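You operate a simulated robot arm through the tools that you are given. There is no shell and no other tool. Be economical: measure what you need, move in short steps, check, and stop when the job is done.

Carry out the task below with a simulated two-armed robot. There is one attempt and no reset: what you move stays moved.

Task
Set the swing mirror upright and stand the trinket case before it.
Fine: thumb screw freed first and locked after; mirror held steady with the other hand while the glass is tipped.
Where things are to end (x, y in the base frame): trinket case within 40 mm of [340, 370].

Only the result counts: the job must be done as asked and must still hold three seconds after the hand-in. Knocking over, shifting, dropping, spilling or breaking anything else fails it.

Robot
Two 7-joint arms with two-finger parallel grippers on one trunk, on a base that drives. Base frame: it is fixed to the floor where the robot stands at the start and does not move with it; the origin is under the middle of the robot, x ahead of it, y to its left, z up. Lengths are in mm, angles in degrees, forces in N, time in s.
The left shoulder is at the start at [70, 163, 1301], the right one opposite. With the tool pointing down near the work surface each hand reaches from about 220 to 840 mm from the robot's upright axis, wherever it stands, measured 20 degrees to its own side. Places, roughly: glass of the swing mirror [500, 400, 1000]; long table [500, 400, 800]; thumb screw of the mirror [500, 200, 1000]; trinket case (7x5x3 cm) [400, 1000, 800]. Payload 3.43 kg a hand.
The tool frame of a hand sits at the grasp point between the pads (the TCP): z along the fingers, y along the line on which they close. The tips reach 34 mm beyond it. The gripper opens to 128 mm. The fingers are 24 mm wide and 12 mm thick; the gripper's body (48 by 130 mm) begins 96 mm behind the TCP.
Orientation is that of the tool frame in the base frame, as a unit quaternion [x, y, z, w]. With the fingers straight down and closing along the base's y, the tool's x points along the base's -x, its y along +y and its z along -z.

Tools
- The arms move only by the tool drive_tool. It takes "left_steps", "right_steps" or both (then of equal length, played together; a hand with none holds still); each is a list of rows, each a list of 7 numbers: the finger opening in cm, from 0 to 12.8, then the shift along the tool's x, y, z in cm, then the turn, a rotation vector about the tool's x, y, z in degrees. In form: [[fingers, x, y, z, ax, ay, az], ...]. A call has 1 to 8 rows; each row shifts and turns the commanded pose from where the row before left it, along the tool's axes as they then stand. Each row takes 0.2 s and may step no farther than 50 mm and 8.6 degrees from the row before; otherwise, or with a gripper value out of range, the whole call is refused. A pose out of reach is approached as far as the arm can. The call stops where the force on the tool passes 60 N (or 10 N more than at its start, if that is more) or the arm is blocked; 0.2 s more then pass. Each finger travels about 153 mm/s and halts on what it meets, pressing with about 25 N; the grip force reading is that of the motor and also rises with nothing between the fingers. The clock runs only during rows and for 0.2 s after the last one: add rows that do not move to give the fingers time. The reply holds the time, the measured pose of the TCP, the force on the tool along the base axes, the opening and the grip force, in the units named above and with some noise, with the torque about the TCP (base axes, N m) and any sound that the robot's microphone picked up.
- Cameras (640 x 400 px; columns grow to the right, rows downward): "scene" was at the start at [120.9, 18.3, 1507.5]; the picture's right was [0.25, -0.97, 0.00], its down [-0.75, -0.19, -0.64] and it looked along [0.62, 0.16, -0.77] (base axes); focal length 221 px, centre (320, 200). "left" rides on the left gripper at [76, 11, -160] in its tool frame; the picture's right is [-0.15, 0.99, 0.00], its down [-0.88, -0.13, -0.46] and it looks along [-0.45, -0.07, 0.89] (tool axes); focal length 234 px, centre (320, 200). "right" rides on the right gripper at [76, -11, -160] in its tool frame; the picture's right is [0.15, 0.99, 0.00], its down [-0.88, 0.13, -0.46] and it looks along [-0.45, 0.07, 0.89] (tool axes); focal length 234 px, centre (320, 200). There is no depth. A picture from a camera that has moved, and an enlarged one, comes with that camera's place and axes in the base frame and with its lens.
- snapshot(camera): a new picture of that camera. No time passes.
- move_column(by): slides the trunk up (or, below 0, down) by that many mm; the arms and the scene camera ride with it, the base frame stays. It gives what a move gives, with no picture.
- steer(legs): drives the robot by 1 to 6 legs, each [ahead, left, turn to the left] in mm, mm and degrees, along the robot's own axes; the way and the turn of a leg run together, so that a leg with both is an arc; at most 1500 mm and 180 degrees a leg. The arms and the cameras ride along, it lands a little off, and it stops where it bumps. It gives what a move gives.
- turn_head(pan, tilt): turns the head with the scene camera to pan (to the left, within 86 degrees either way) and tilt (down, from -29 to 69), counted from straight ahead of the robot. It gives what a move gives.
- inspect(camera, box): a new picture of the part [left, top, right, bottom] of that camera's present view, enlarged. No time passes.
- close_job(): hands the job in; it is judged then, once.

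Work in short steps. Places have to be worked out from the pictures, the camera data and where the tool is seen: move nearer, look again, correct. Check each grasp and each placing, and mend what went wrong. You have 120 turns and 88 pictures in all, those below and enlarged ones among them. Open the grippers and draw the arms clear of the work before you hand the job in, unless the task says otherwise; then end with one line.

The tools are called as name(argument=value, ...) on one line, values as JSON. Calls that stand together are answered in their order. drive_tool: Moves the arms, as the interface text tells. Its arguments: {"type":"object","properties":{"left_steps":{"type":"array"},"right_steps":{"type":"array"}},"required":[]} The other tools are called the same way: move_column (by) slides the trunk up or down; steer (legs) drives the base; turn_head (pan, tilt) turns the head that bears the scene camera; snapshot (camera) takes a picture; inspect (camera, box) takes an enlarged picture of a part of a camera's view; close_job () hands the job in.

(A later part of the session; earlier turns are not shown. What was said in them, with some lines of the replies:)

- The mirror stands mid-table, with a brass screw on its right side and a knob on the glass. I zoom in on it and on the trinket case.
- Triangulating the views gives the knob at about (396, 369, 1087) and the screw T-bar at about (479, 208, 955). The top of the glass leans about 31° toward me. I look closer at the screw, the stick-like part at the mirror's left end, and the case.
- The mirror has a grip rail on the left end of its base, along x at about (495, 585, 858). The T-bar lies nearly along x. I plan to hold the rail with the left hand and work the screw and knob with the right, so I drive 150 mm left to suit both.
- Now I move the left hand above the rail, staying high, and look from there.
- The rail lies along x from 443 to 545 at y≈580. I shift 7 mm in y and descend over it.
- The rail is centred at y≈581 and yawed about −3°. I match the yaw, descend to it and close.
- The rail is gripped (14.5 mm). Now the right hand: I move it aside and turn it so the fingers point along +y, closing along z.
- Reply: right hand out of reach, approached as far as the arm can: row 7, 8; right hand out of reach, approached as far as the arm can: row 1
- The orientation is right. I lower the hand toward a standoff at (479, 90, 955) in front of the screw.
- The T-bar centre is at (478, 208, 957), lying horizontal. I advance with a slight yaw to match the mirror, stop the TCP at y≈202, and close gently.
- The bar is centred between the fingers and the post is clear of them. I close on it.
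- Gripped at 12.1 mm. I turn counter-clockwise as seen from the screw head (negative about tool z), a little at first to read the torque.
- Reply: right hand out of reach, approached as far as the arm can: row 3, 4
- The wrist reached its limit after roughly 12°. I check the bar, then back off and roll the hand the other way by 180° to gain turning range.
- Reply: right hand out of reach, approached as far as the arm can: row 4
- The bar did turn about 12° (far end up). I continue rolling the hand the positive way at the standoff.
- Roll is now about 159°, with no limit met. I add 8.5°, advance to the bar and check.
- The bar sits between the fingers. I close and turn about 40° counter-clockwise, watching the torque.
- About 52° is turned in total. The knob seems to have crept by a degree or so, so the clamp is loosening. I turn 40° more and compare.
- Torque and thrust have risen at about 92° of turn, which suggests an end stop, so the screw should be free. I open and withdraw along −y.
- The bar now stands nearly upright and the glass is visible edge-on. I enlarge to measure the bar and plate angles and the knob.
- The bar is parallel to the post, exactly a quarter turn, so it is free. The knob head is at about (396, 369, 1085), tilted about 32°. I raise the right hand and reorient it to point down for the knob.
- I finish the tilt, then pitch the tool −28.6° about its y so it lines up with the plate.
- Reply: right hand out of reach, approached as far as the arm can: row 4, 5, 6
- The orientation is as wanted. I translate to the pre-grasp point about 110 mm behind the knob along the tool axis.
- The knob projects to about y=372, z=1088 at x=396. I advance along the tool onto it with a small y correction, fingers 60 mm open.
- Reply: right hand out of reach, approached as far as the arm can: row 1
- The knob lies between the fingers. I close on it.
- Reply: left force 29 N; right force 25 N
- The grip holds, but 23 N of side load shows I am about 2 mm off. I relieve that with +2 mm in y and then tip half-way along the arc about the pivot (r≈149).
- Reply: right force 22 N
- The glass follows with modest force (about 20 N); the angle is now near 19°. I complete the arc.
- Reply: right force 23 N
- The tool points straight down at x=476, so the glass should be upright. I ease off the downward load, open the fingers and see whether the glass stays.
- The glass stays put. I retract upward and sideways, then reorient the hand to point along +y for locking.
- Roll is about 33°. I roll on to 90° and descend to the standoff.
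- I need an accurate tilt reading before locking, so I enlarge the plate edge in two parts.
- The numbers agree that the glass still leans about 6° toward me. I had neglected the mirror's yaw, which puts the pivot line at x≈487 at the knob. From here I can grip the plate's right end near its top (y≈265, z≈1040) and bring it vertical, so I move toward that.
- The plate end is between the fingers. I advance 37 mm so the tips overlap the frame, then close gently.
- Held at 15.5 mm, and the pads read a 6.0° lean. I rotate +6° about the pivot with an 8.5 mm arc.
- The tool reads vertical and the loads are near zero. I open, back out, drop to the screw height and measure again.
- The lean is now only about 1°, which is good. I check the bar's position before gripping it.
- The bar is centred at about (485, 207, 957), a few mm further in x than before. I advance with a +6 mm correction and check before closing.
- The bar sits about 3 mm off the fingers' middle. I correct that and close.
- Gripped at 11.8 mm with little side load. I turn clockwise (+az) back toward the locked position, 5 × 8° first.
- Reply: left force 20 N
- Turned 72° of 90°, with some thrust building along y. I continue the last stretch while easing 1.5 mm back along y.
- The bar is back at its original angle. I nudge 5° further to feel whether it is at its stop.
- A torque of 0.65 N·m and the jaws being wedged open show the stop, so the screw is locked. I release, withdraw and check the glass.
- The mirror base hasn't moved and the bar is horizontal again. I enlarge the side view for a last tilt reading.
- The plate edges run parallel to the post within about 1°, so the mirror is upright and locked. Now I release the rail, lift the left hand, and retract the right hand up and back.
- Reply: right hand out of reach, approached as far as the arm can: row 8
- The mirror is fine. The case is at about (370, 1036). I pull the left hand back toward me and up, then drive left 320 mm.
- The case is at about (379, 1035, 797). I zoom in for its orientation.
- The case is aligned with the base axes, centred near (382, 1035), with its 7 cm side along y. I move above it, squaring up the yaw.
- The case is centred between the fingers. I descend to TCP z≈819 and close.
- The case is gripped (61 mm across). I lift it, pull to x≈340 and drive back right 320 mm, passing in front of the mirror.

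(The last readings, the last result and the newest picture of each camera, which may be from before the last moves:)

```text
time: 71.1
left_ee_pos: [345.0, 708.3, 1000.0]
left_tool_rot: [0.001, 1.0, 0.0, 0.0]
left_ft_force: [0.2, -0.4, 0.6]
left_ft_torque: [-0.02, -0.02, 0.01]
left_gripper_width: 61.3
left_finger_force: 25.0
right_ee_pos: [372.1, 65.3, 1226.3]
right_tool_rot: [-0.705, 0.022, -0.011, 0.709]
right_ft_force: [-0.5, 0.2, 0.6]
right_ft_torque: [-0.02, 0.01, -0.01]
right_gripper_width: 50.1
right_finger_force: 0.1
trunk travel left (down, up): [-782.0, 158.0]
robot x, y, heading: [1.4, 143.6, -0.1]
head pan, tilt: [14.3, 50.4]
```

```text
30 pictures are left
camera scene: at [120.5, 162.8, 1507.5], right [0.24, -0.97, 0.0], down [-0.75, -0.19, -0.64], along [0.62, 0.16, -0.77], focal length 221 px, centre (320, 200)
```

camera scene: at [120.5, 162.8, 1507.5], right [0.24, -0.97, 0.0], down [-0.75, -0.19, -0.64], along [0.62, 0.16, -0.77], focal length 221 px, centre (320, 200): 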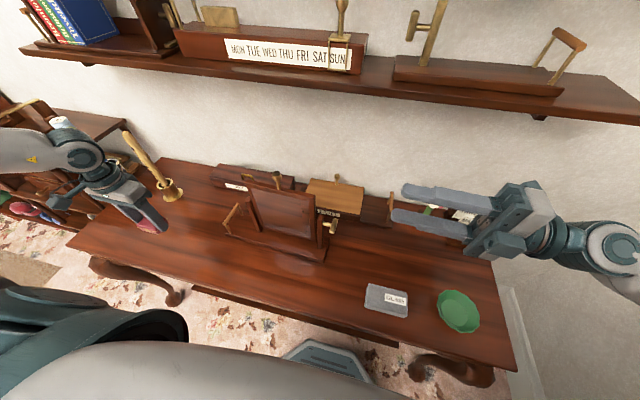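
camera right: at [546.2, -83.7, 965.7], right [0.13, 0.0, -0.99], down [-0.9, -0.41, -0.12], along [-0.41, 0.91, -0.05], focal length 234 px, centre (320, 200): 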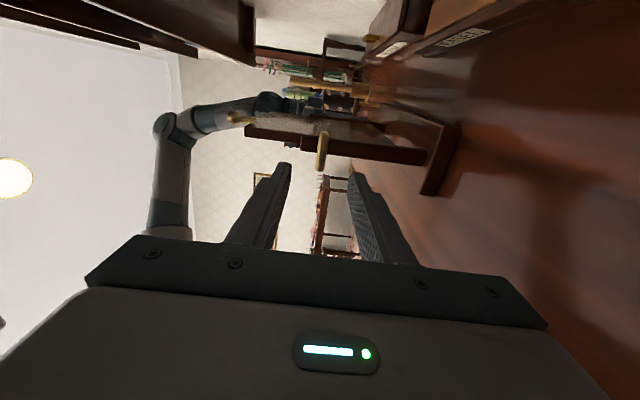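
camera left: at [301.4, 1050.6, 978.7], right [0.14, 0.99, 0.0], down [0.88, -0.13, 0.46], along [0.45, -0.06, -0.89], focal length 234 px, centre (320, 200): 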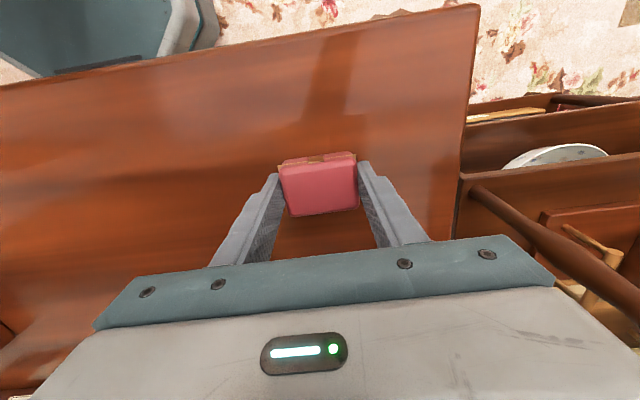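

All is well. I move the held case to (340, 370) above the table.

drive_tool(left_steps=[[5, 0.05, -4.83, 0, 0, 0, 0], [5, 0.05, -4.83, 0, 0, 0, 0], [5, 0.05, -4.83, 0, 0, 0, 0], [5, 0.05, -4.83, 0, 0, 0, 0], [5, 0.05, -4.83, 0, 0, 0, 0], [5, 0.05, -4.83, 0, 0, 0, 0], [5, 0.05, -4.83, 0, 0, 0, 0], [5, 0, 0, 0, 0, 0, 0]])

snapshot(camera="left")

snapshot(camera="scene")

```text
time: 72.9
left_ee_pos: [373.3, 378.2, 993.7]
left_tool_rot: [0.001, 1.0, 0.0, 0.0]
left_ft_force: [-0.3, -0.2, -0.3]
left_ft_torque: [-0.02, -0.03, -0.04]
left_gripper_width: 61.0
left_finger_force: 25.1
left hand out of reach, approached as far as the arm can: row 5, 6
right_ee_pos: [372.1, 64.4, 1226.4]
right_tool_rot: [-0.704, 0.022, -0.011, 0.709]
right_ft_force: [0.1, -0.3, -0.5]
right_ft_torque: [0.02, -0.03, 0.0]
right_gripper_width: 50.0
right_finger_force: 0.1
trunk travel left (down, up): [-782.0, 158.0]
robot x, y, heading: [-3.5, 143.5, -0.2]
head pan, tilt: [14.3, 50.4]
```

```text
29 pictures are left
camera left: at [296.6, 391.2, 1154.6], right [0.15, 0.99, 0.0], down [0.88, -0.13, 0.45], along [0.45, -0.07, -0.89], focal length 234 px, centre (320, 200)
```

left: 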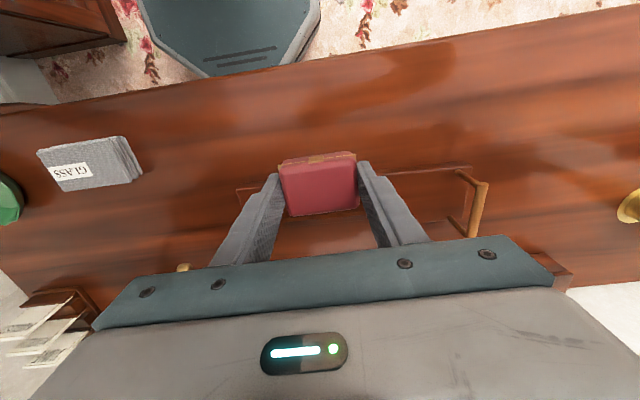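

```text
28 pictures are left
camera scene: at [119.7, 162.9, 1507.6], right [0.24, -0.97, 0.0], down [-0.75, -0.19, -0.64], along [0.62, 0.16, -0.77], focal length 221 px, centre (320, 200)
```

scene: 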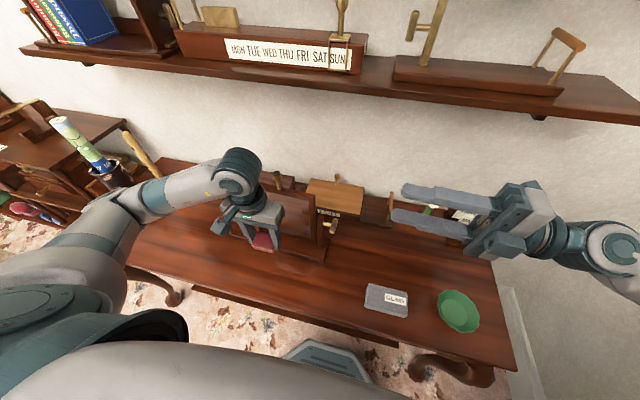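

The hand ended at x=373 because the arm deviated near its limits. I let the base make up the difference with 33 mm back and 8 mm right.

steer(legs=[[-33, -8, 0]])

drive_tool(left_steps=[[5, 0, 0, 4, 0, 0, 0], [5, 0, 0, 4, 0, 0, 0], [5, 0, 0, 4, 0, 0, 0], [5, 0, 0, 2, 0, 0, 0]])

snapshot(camera="left")

```text
time: 73.7
left_ee_pos: [346.5, 371.2, 991.9]
left_tool_rot: [0.001, 1.0, 0.0, -0.003]
left_ft_force: [-0.9, 0.0, 0.2]
left_ft_torque: [0.01, 0.04, 0.0]
left_gripper_width: 61.2
left_finger_force: 25.0
right_ee_pos: [344.5, 57.0, 1224.5]
right_tool_rot: [-0.704, 0.023, -0.01, 0.71]
right_ft_force: [1.0, 0.0, 0.1]
right_ft_torque: [0.01, -0.04, 0.03]
right_gripper_width: 49.5
right_finger_force: 0.0
trunk travel left (down, up): [-782.0, 158.0]
robot x, y, heading: [-30.8, 134.3, 0.1]
head pan, tilt: [14.3, 50.4]
```

```text
time: 74.7
left_ee_pos: [342.6, 370.0, 851.3]
left_tool_rot: [0.001, 1.0, 0.001, -0.001]
left_ft_force: [-0.2, 0.9, -0.8]
left_ft_torque: [0.04, 0.04, 0.0]
left_gripper_width: 60.8
left_finger_force: 25.5
right_ee_pos: [341.8, 55.9, 1226.0]
right_tool_rot: [-0.703, 0.023, -0.01, 0.711]
right_ft_force: [-0.4, 0.2, 0.4]
right_ft_torque: [-0.01, -0.01, 0.04]
right_gripper_width: 49.7
right_finger_force: 0.1
trunk travel left (down, up): [-782.0, 158.0]
robot x, y, heading: [-35.9, 135.6, -0.1]
head pan, tilt: [14.3, 50.4]
```

```text
27 pictures are left
camera left: at [266.6, 383.0, 1012.5], right [0.15, 0.99, 0.0], down [0.88, -0.13, 0.45], along [0.45, -0.07, -0.89], focal length 234 px, centre (320, 200)
```

left: 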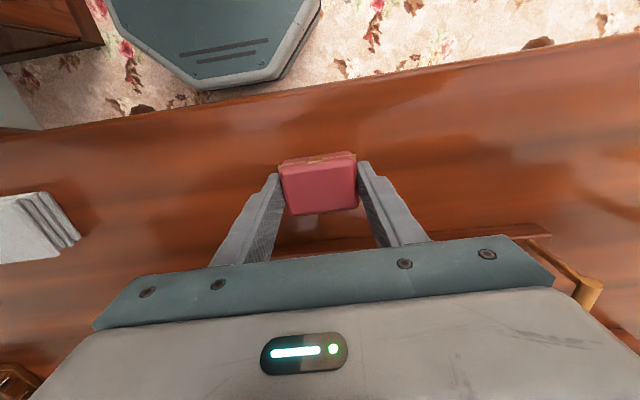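

At (343, 370, 851), clear of the mirror base. I lower to the grasp height until it touches, then open slowly.

drive_tool(left_steps=[[5, 0, 0, 2.5, 0, 0, 0], [5, 0, 0, 0.6, 0, 0, 0], [5, 0, 0, 0.15, 0, 0, 0], [5, 0, 0, 0, 0, 0, 0]])

```text
time: 75.7
left_ee_pos: [340.2, 369.7, 821.0]
left_tool_rot: [0.001, 1.0, 0.0, -0.001]
left_ft_force: [0.3, -0.4, -1.3]
left_ft_torque: [0.03, 0.01, 0.02]
left_gripper_width: 61.1
left_finger_force: 24.7
right_ee_pos: [341.1, 55.8, 1226.4]
right_tool_rot: [-0.704, 0.022, -0.012, 0.71]
right_ft_force: [-0.4, -0.4, 0.2]
right_ft_torque: [0.03, -0.02, 0.02]
right_gripper_width: 49.9
right_finger_force: 0.0
trunk travel left (down, up): [-782.0, 158.0]
robot x, y, heading: [-33.5, 134.9, -0.1]
head pan, tilt: [14.3, 50.4]
```

No contact yet at 821, so I lower in 1 mm steps.

drive_tool(left_steps=[[5, 0, 0, 0.1, 0, 0, 0], [5, 0, 0, 0.1, 0, 0, 0], [5, 0, 0, 0.1, 0, 0, 0]])

```text
time: 76.5
left_ee_pos: [341.1, 369.3, 817.8]
left_tool_rot: [0.001, 1.0, 0.001, -0.002]
left_ft_force: [-2.8, -0.3, 6.7]
left_ft_torque: [0.03, -0.08, -0.02]
left_gripper_width: 61.2
left_finger_force: 25.4
right_ee_pos: [340.2, 55.2, 1226.0]
right_tool_rot: [-0.704, 0.022, -0.011, 0.71]
right_ft_force: [0.0, -1.0, -0.1]
right_ft_torque: [-0.02, 0.0, 0.01]
right_gripper_width: 50.1
right_finger_force: 0.1
trunk travel left (down, up): [-782.0, 158.0]
robot x, y, heading: [-31.3, 137.1, -0.1]
head pan, tilt: [14.3, 50.4]
```

Contact (6.7 N up). I open and lift straight up.

drive_tool(left_steps=[[7, 0, 0, 0, 0, 0, 0], [9, 0, 0, 0, 0, 0, 0], [9, 0, 0, -3, 0, 0, 0], [9, 0, 0, -5, 0, 0, 0], [9, 0, 0, -5, 0, 0, 0], [9, 0, 0, -5, 0, 0, 0], [9, 0, 0, -5, 0, 0, 0], [9, 0, 0, -5, 0, 0, 0]])

snapshot(camera="left")

```text
time: 78.3
left_ee_pos: [347.1, 367.5, 1097.6]
left_tool_rot: [0.001, 1.0, 0.001, -0.002]
left_ft_force: [-0.1, 0.3, -0.2]
left_ft_torque: [-0.01, -0.03, 0.02]
left_gripper_width: 90.0
left_finger_force: 0.0
left hand out of reach, approached as far as the arm can: row 7
right_ee_pos: [342.1, 55.0, 1226.6]
right_tool_rot: [-0.704, 0.022, -0.011, 0.71]
right_ft_force: [0.0, -0.3, 0.8]
right_ft_torque: [0.0, -0.01, 0.02]
right_gripper_width: 50.0
right_finger_force: 0.2
trunk travel left (down, up): [-782.0, 158.0]
robot x, y, heading: [-33.3, 135.8, -0.0]
head pan, tilt: [14.3, 50.4]
```

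```text
26 pictures are left
camera left: at [271.2, 380.8, 1258.8], right [0.15, 0.99, 0.0], down [0.88, -0.13, 0.45], along [0.45, -0.07, -0.89], focal length 234 px, centre (320, 200)
```

left: 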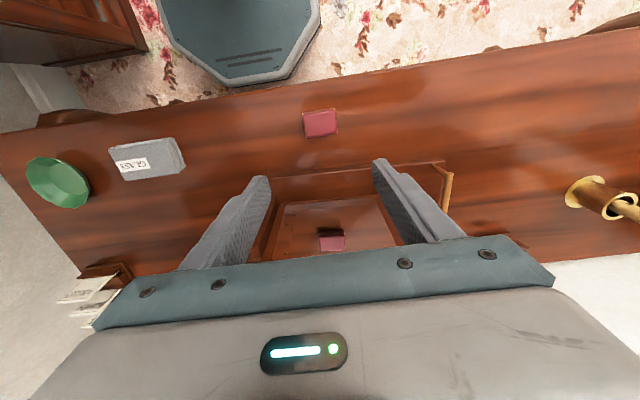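

The case stands at about (342, 369), with its reflection in the glass. I draw the left arm clear to the side and take a last look.

drive_tool(left_steps=[[9, 0.5, 4, -2, 0, 0, 0], [9, 0.5, 4, -2, 0, 0, 0], [9, 0.5, 4, -2, 0, 0, 0], [9, 0.5, 4, -2, 0, 0, 0], [9, 0, 4, 0, 0, 0, 0], [9, 0, 4, 0, 0, 0, 0]])

inspect(camera="scene", box=[160, 150, 480, 350])

```text
time: 79.7
left_ee_pos: [325.6, 611.3, 1175.5]
left_tool_rot: [0.001, 1.0, 0.001, 0.0]
left_ft_force: [0.4, 0.7, 0.3]
left_ft_torque: [-0.01, -0.03, -0.02]
left_gripper_width: 90.0
left_finger_force: 0.1
right_ee_pos: [340.2, 55.6, 1226.7]
right_tool_rot: [-0.703, 0.021, -0.013, 0.711]
right_ft_force: [0.0, 0.1, -0.5]
right_ft_torque: [0.03, 0.0, -0.03]
right_gripper_width: 50.1
right_finger_force: 0.1
trunk travel left (down, up): [-782.0, 158.0]
robot x, y, heading: [-32.0, 137.2, 0.2]
head pan, tilt: [14.3, 50.4]
```

```text
2.00 times, centred on (320, 250) of scene
camera zoom: at [86.2, 154.3, 1507.6], right [0.24, -0.97, 0.0], down [-0.75, -0.19, -0.64], along [0.62, 0.16, -0.77], focal length 443 px, centre (320, 100)
```

zoom: 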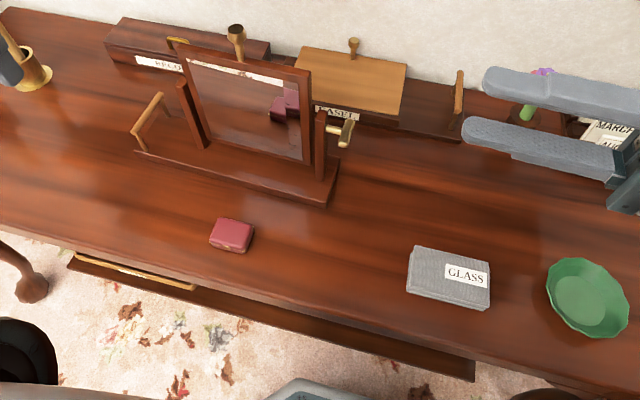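

The glass is upright, the screw bar is back in its locked position, and the case stands before the mirror. Both hands are open and clear, so I hand in.

close_job()

```text
The job is handed in.
```

The job is handed in: the mirror glass is upright to within about 1°, the thumb screw is locked at its stop, and the trinket case stands before it at about (342, 369). The glass took two tips, because the first left it about 6° short. The left hand held the base rail from before the screw was freed until it was locked.
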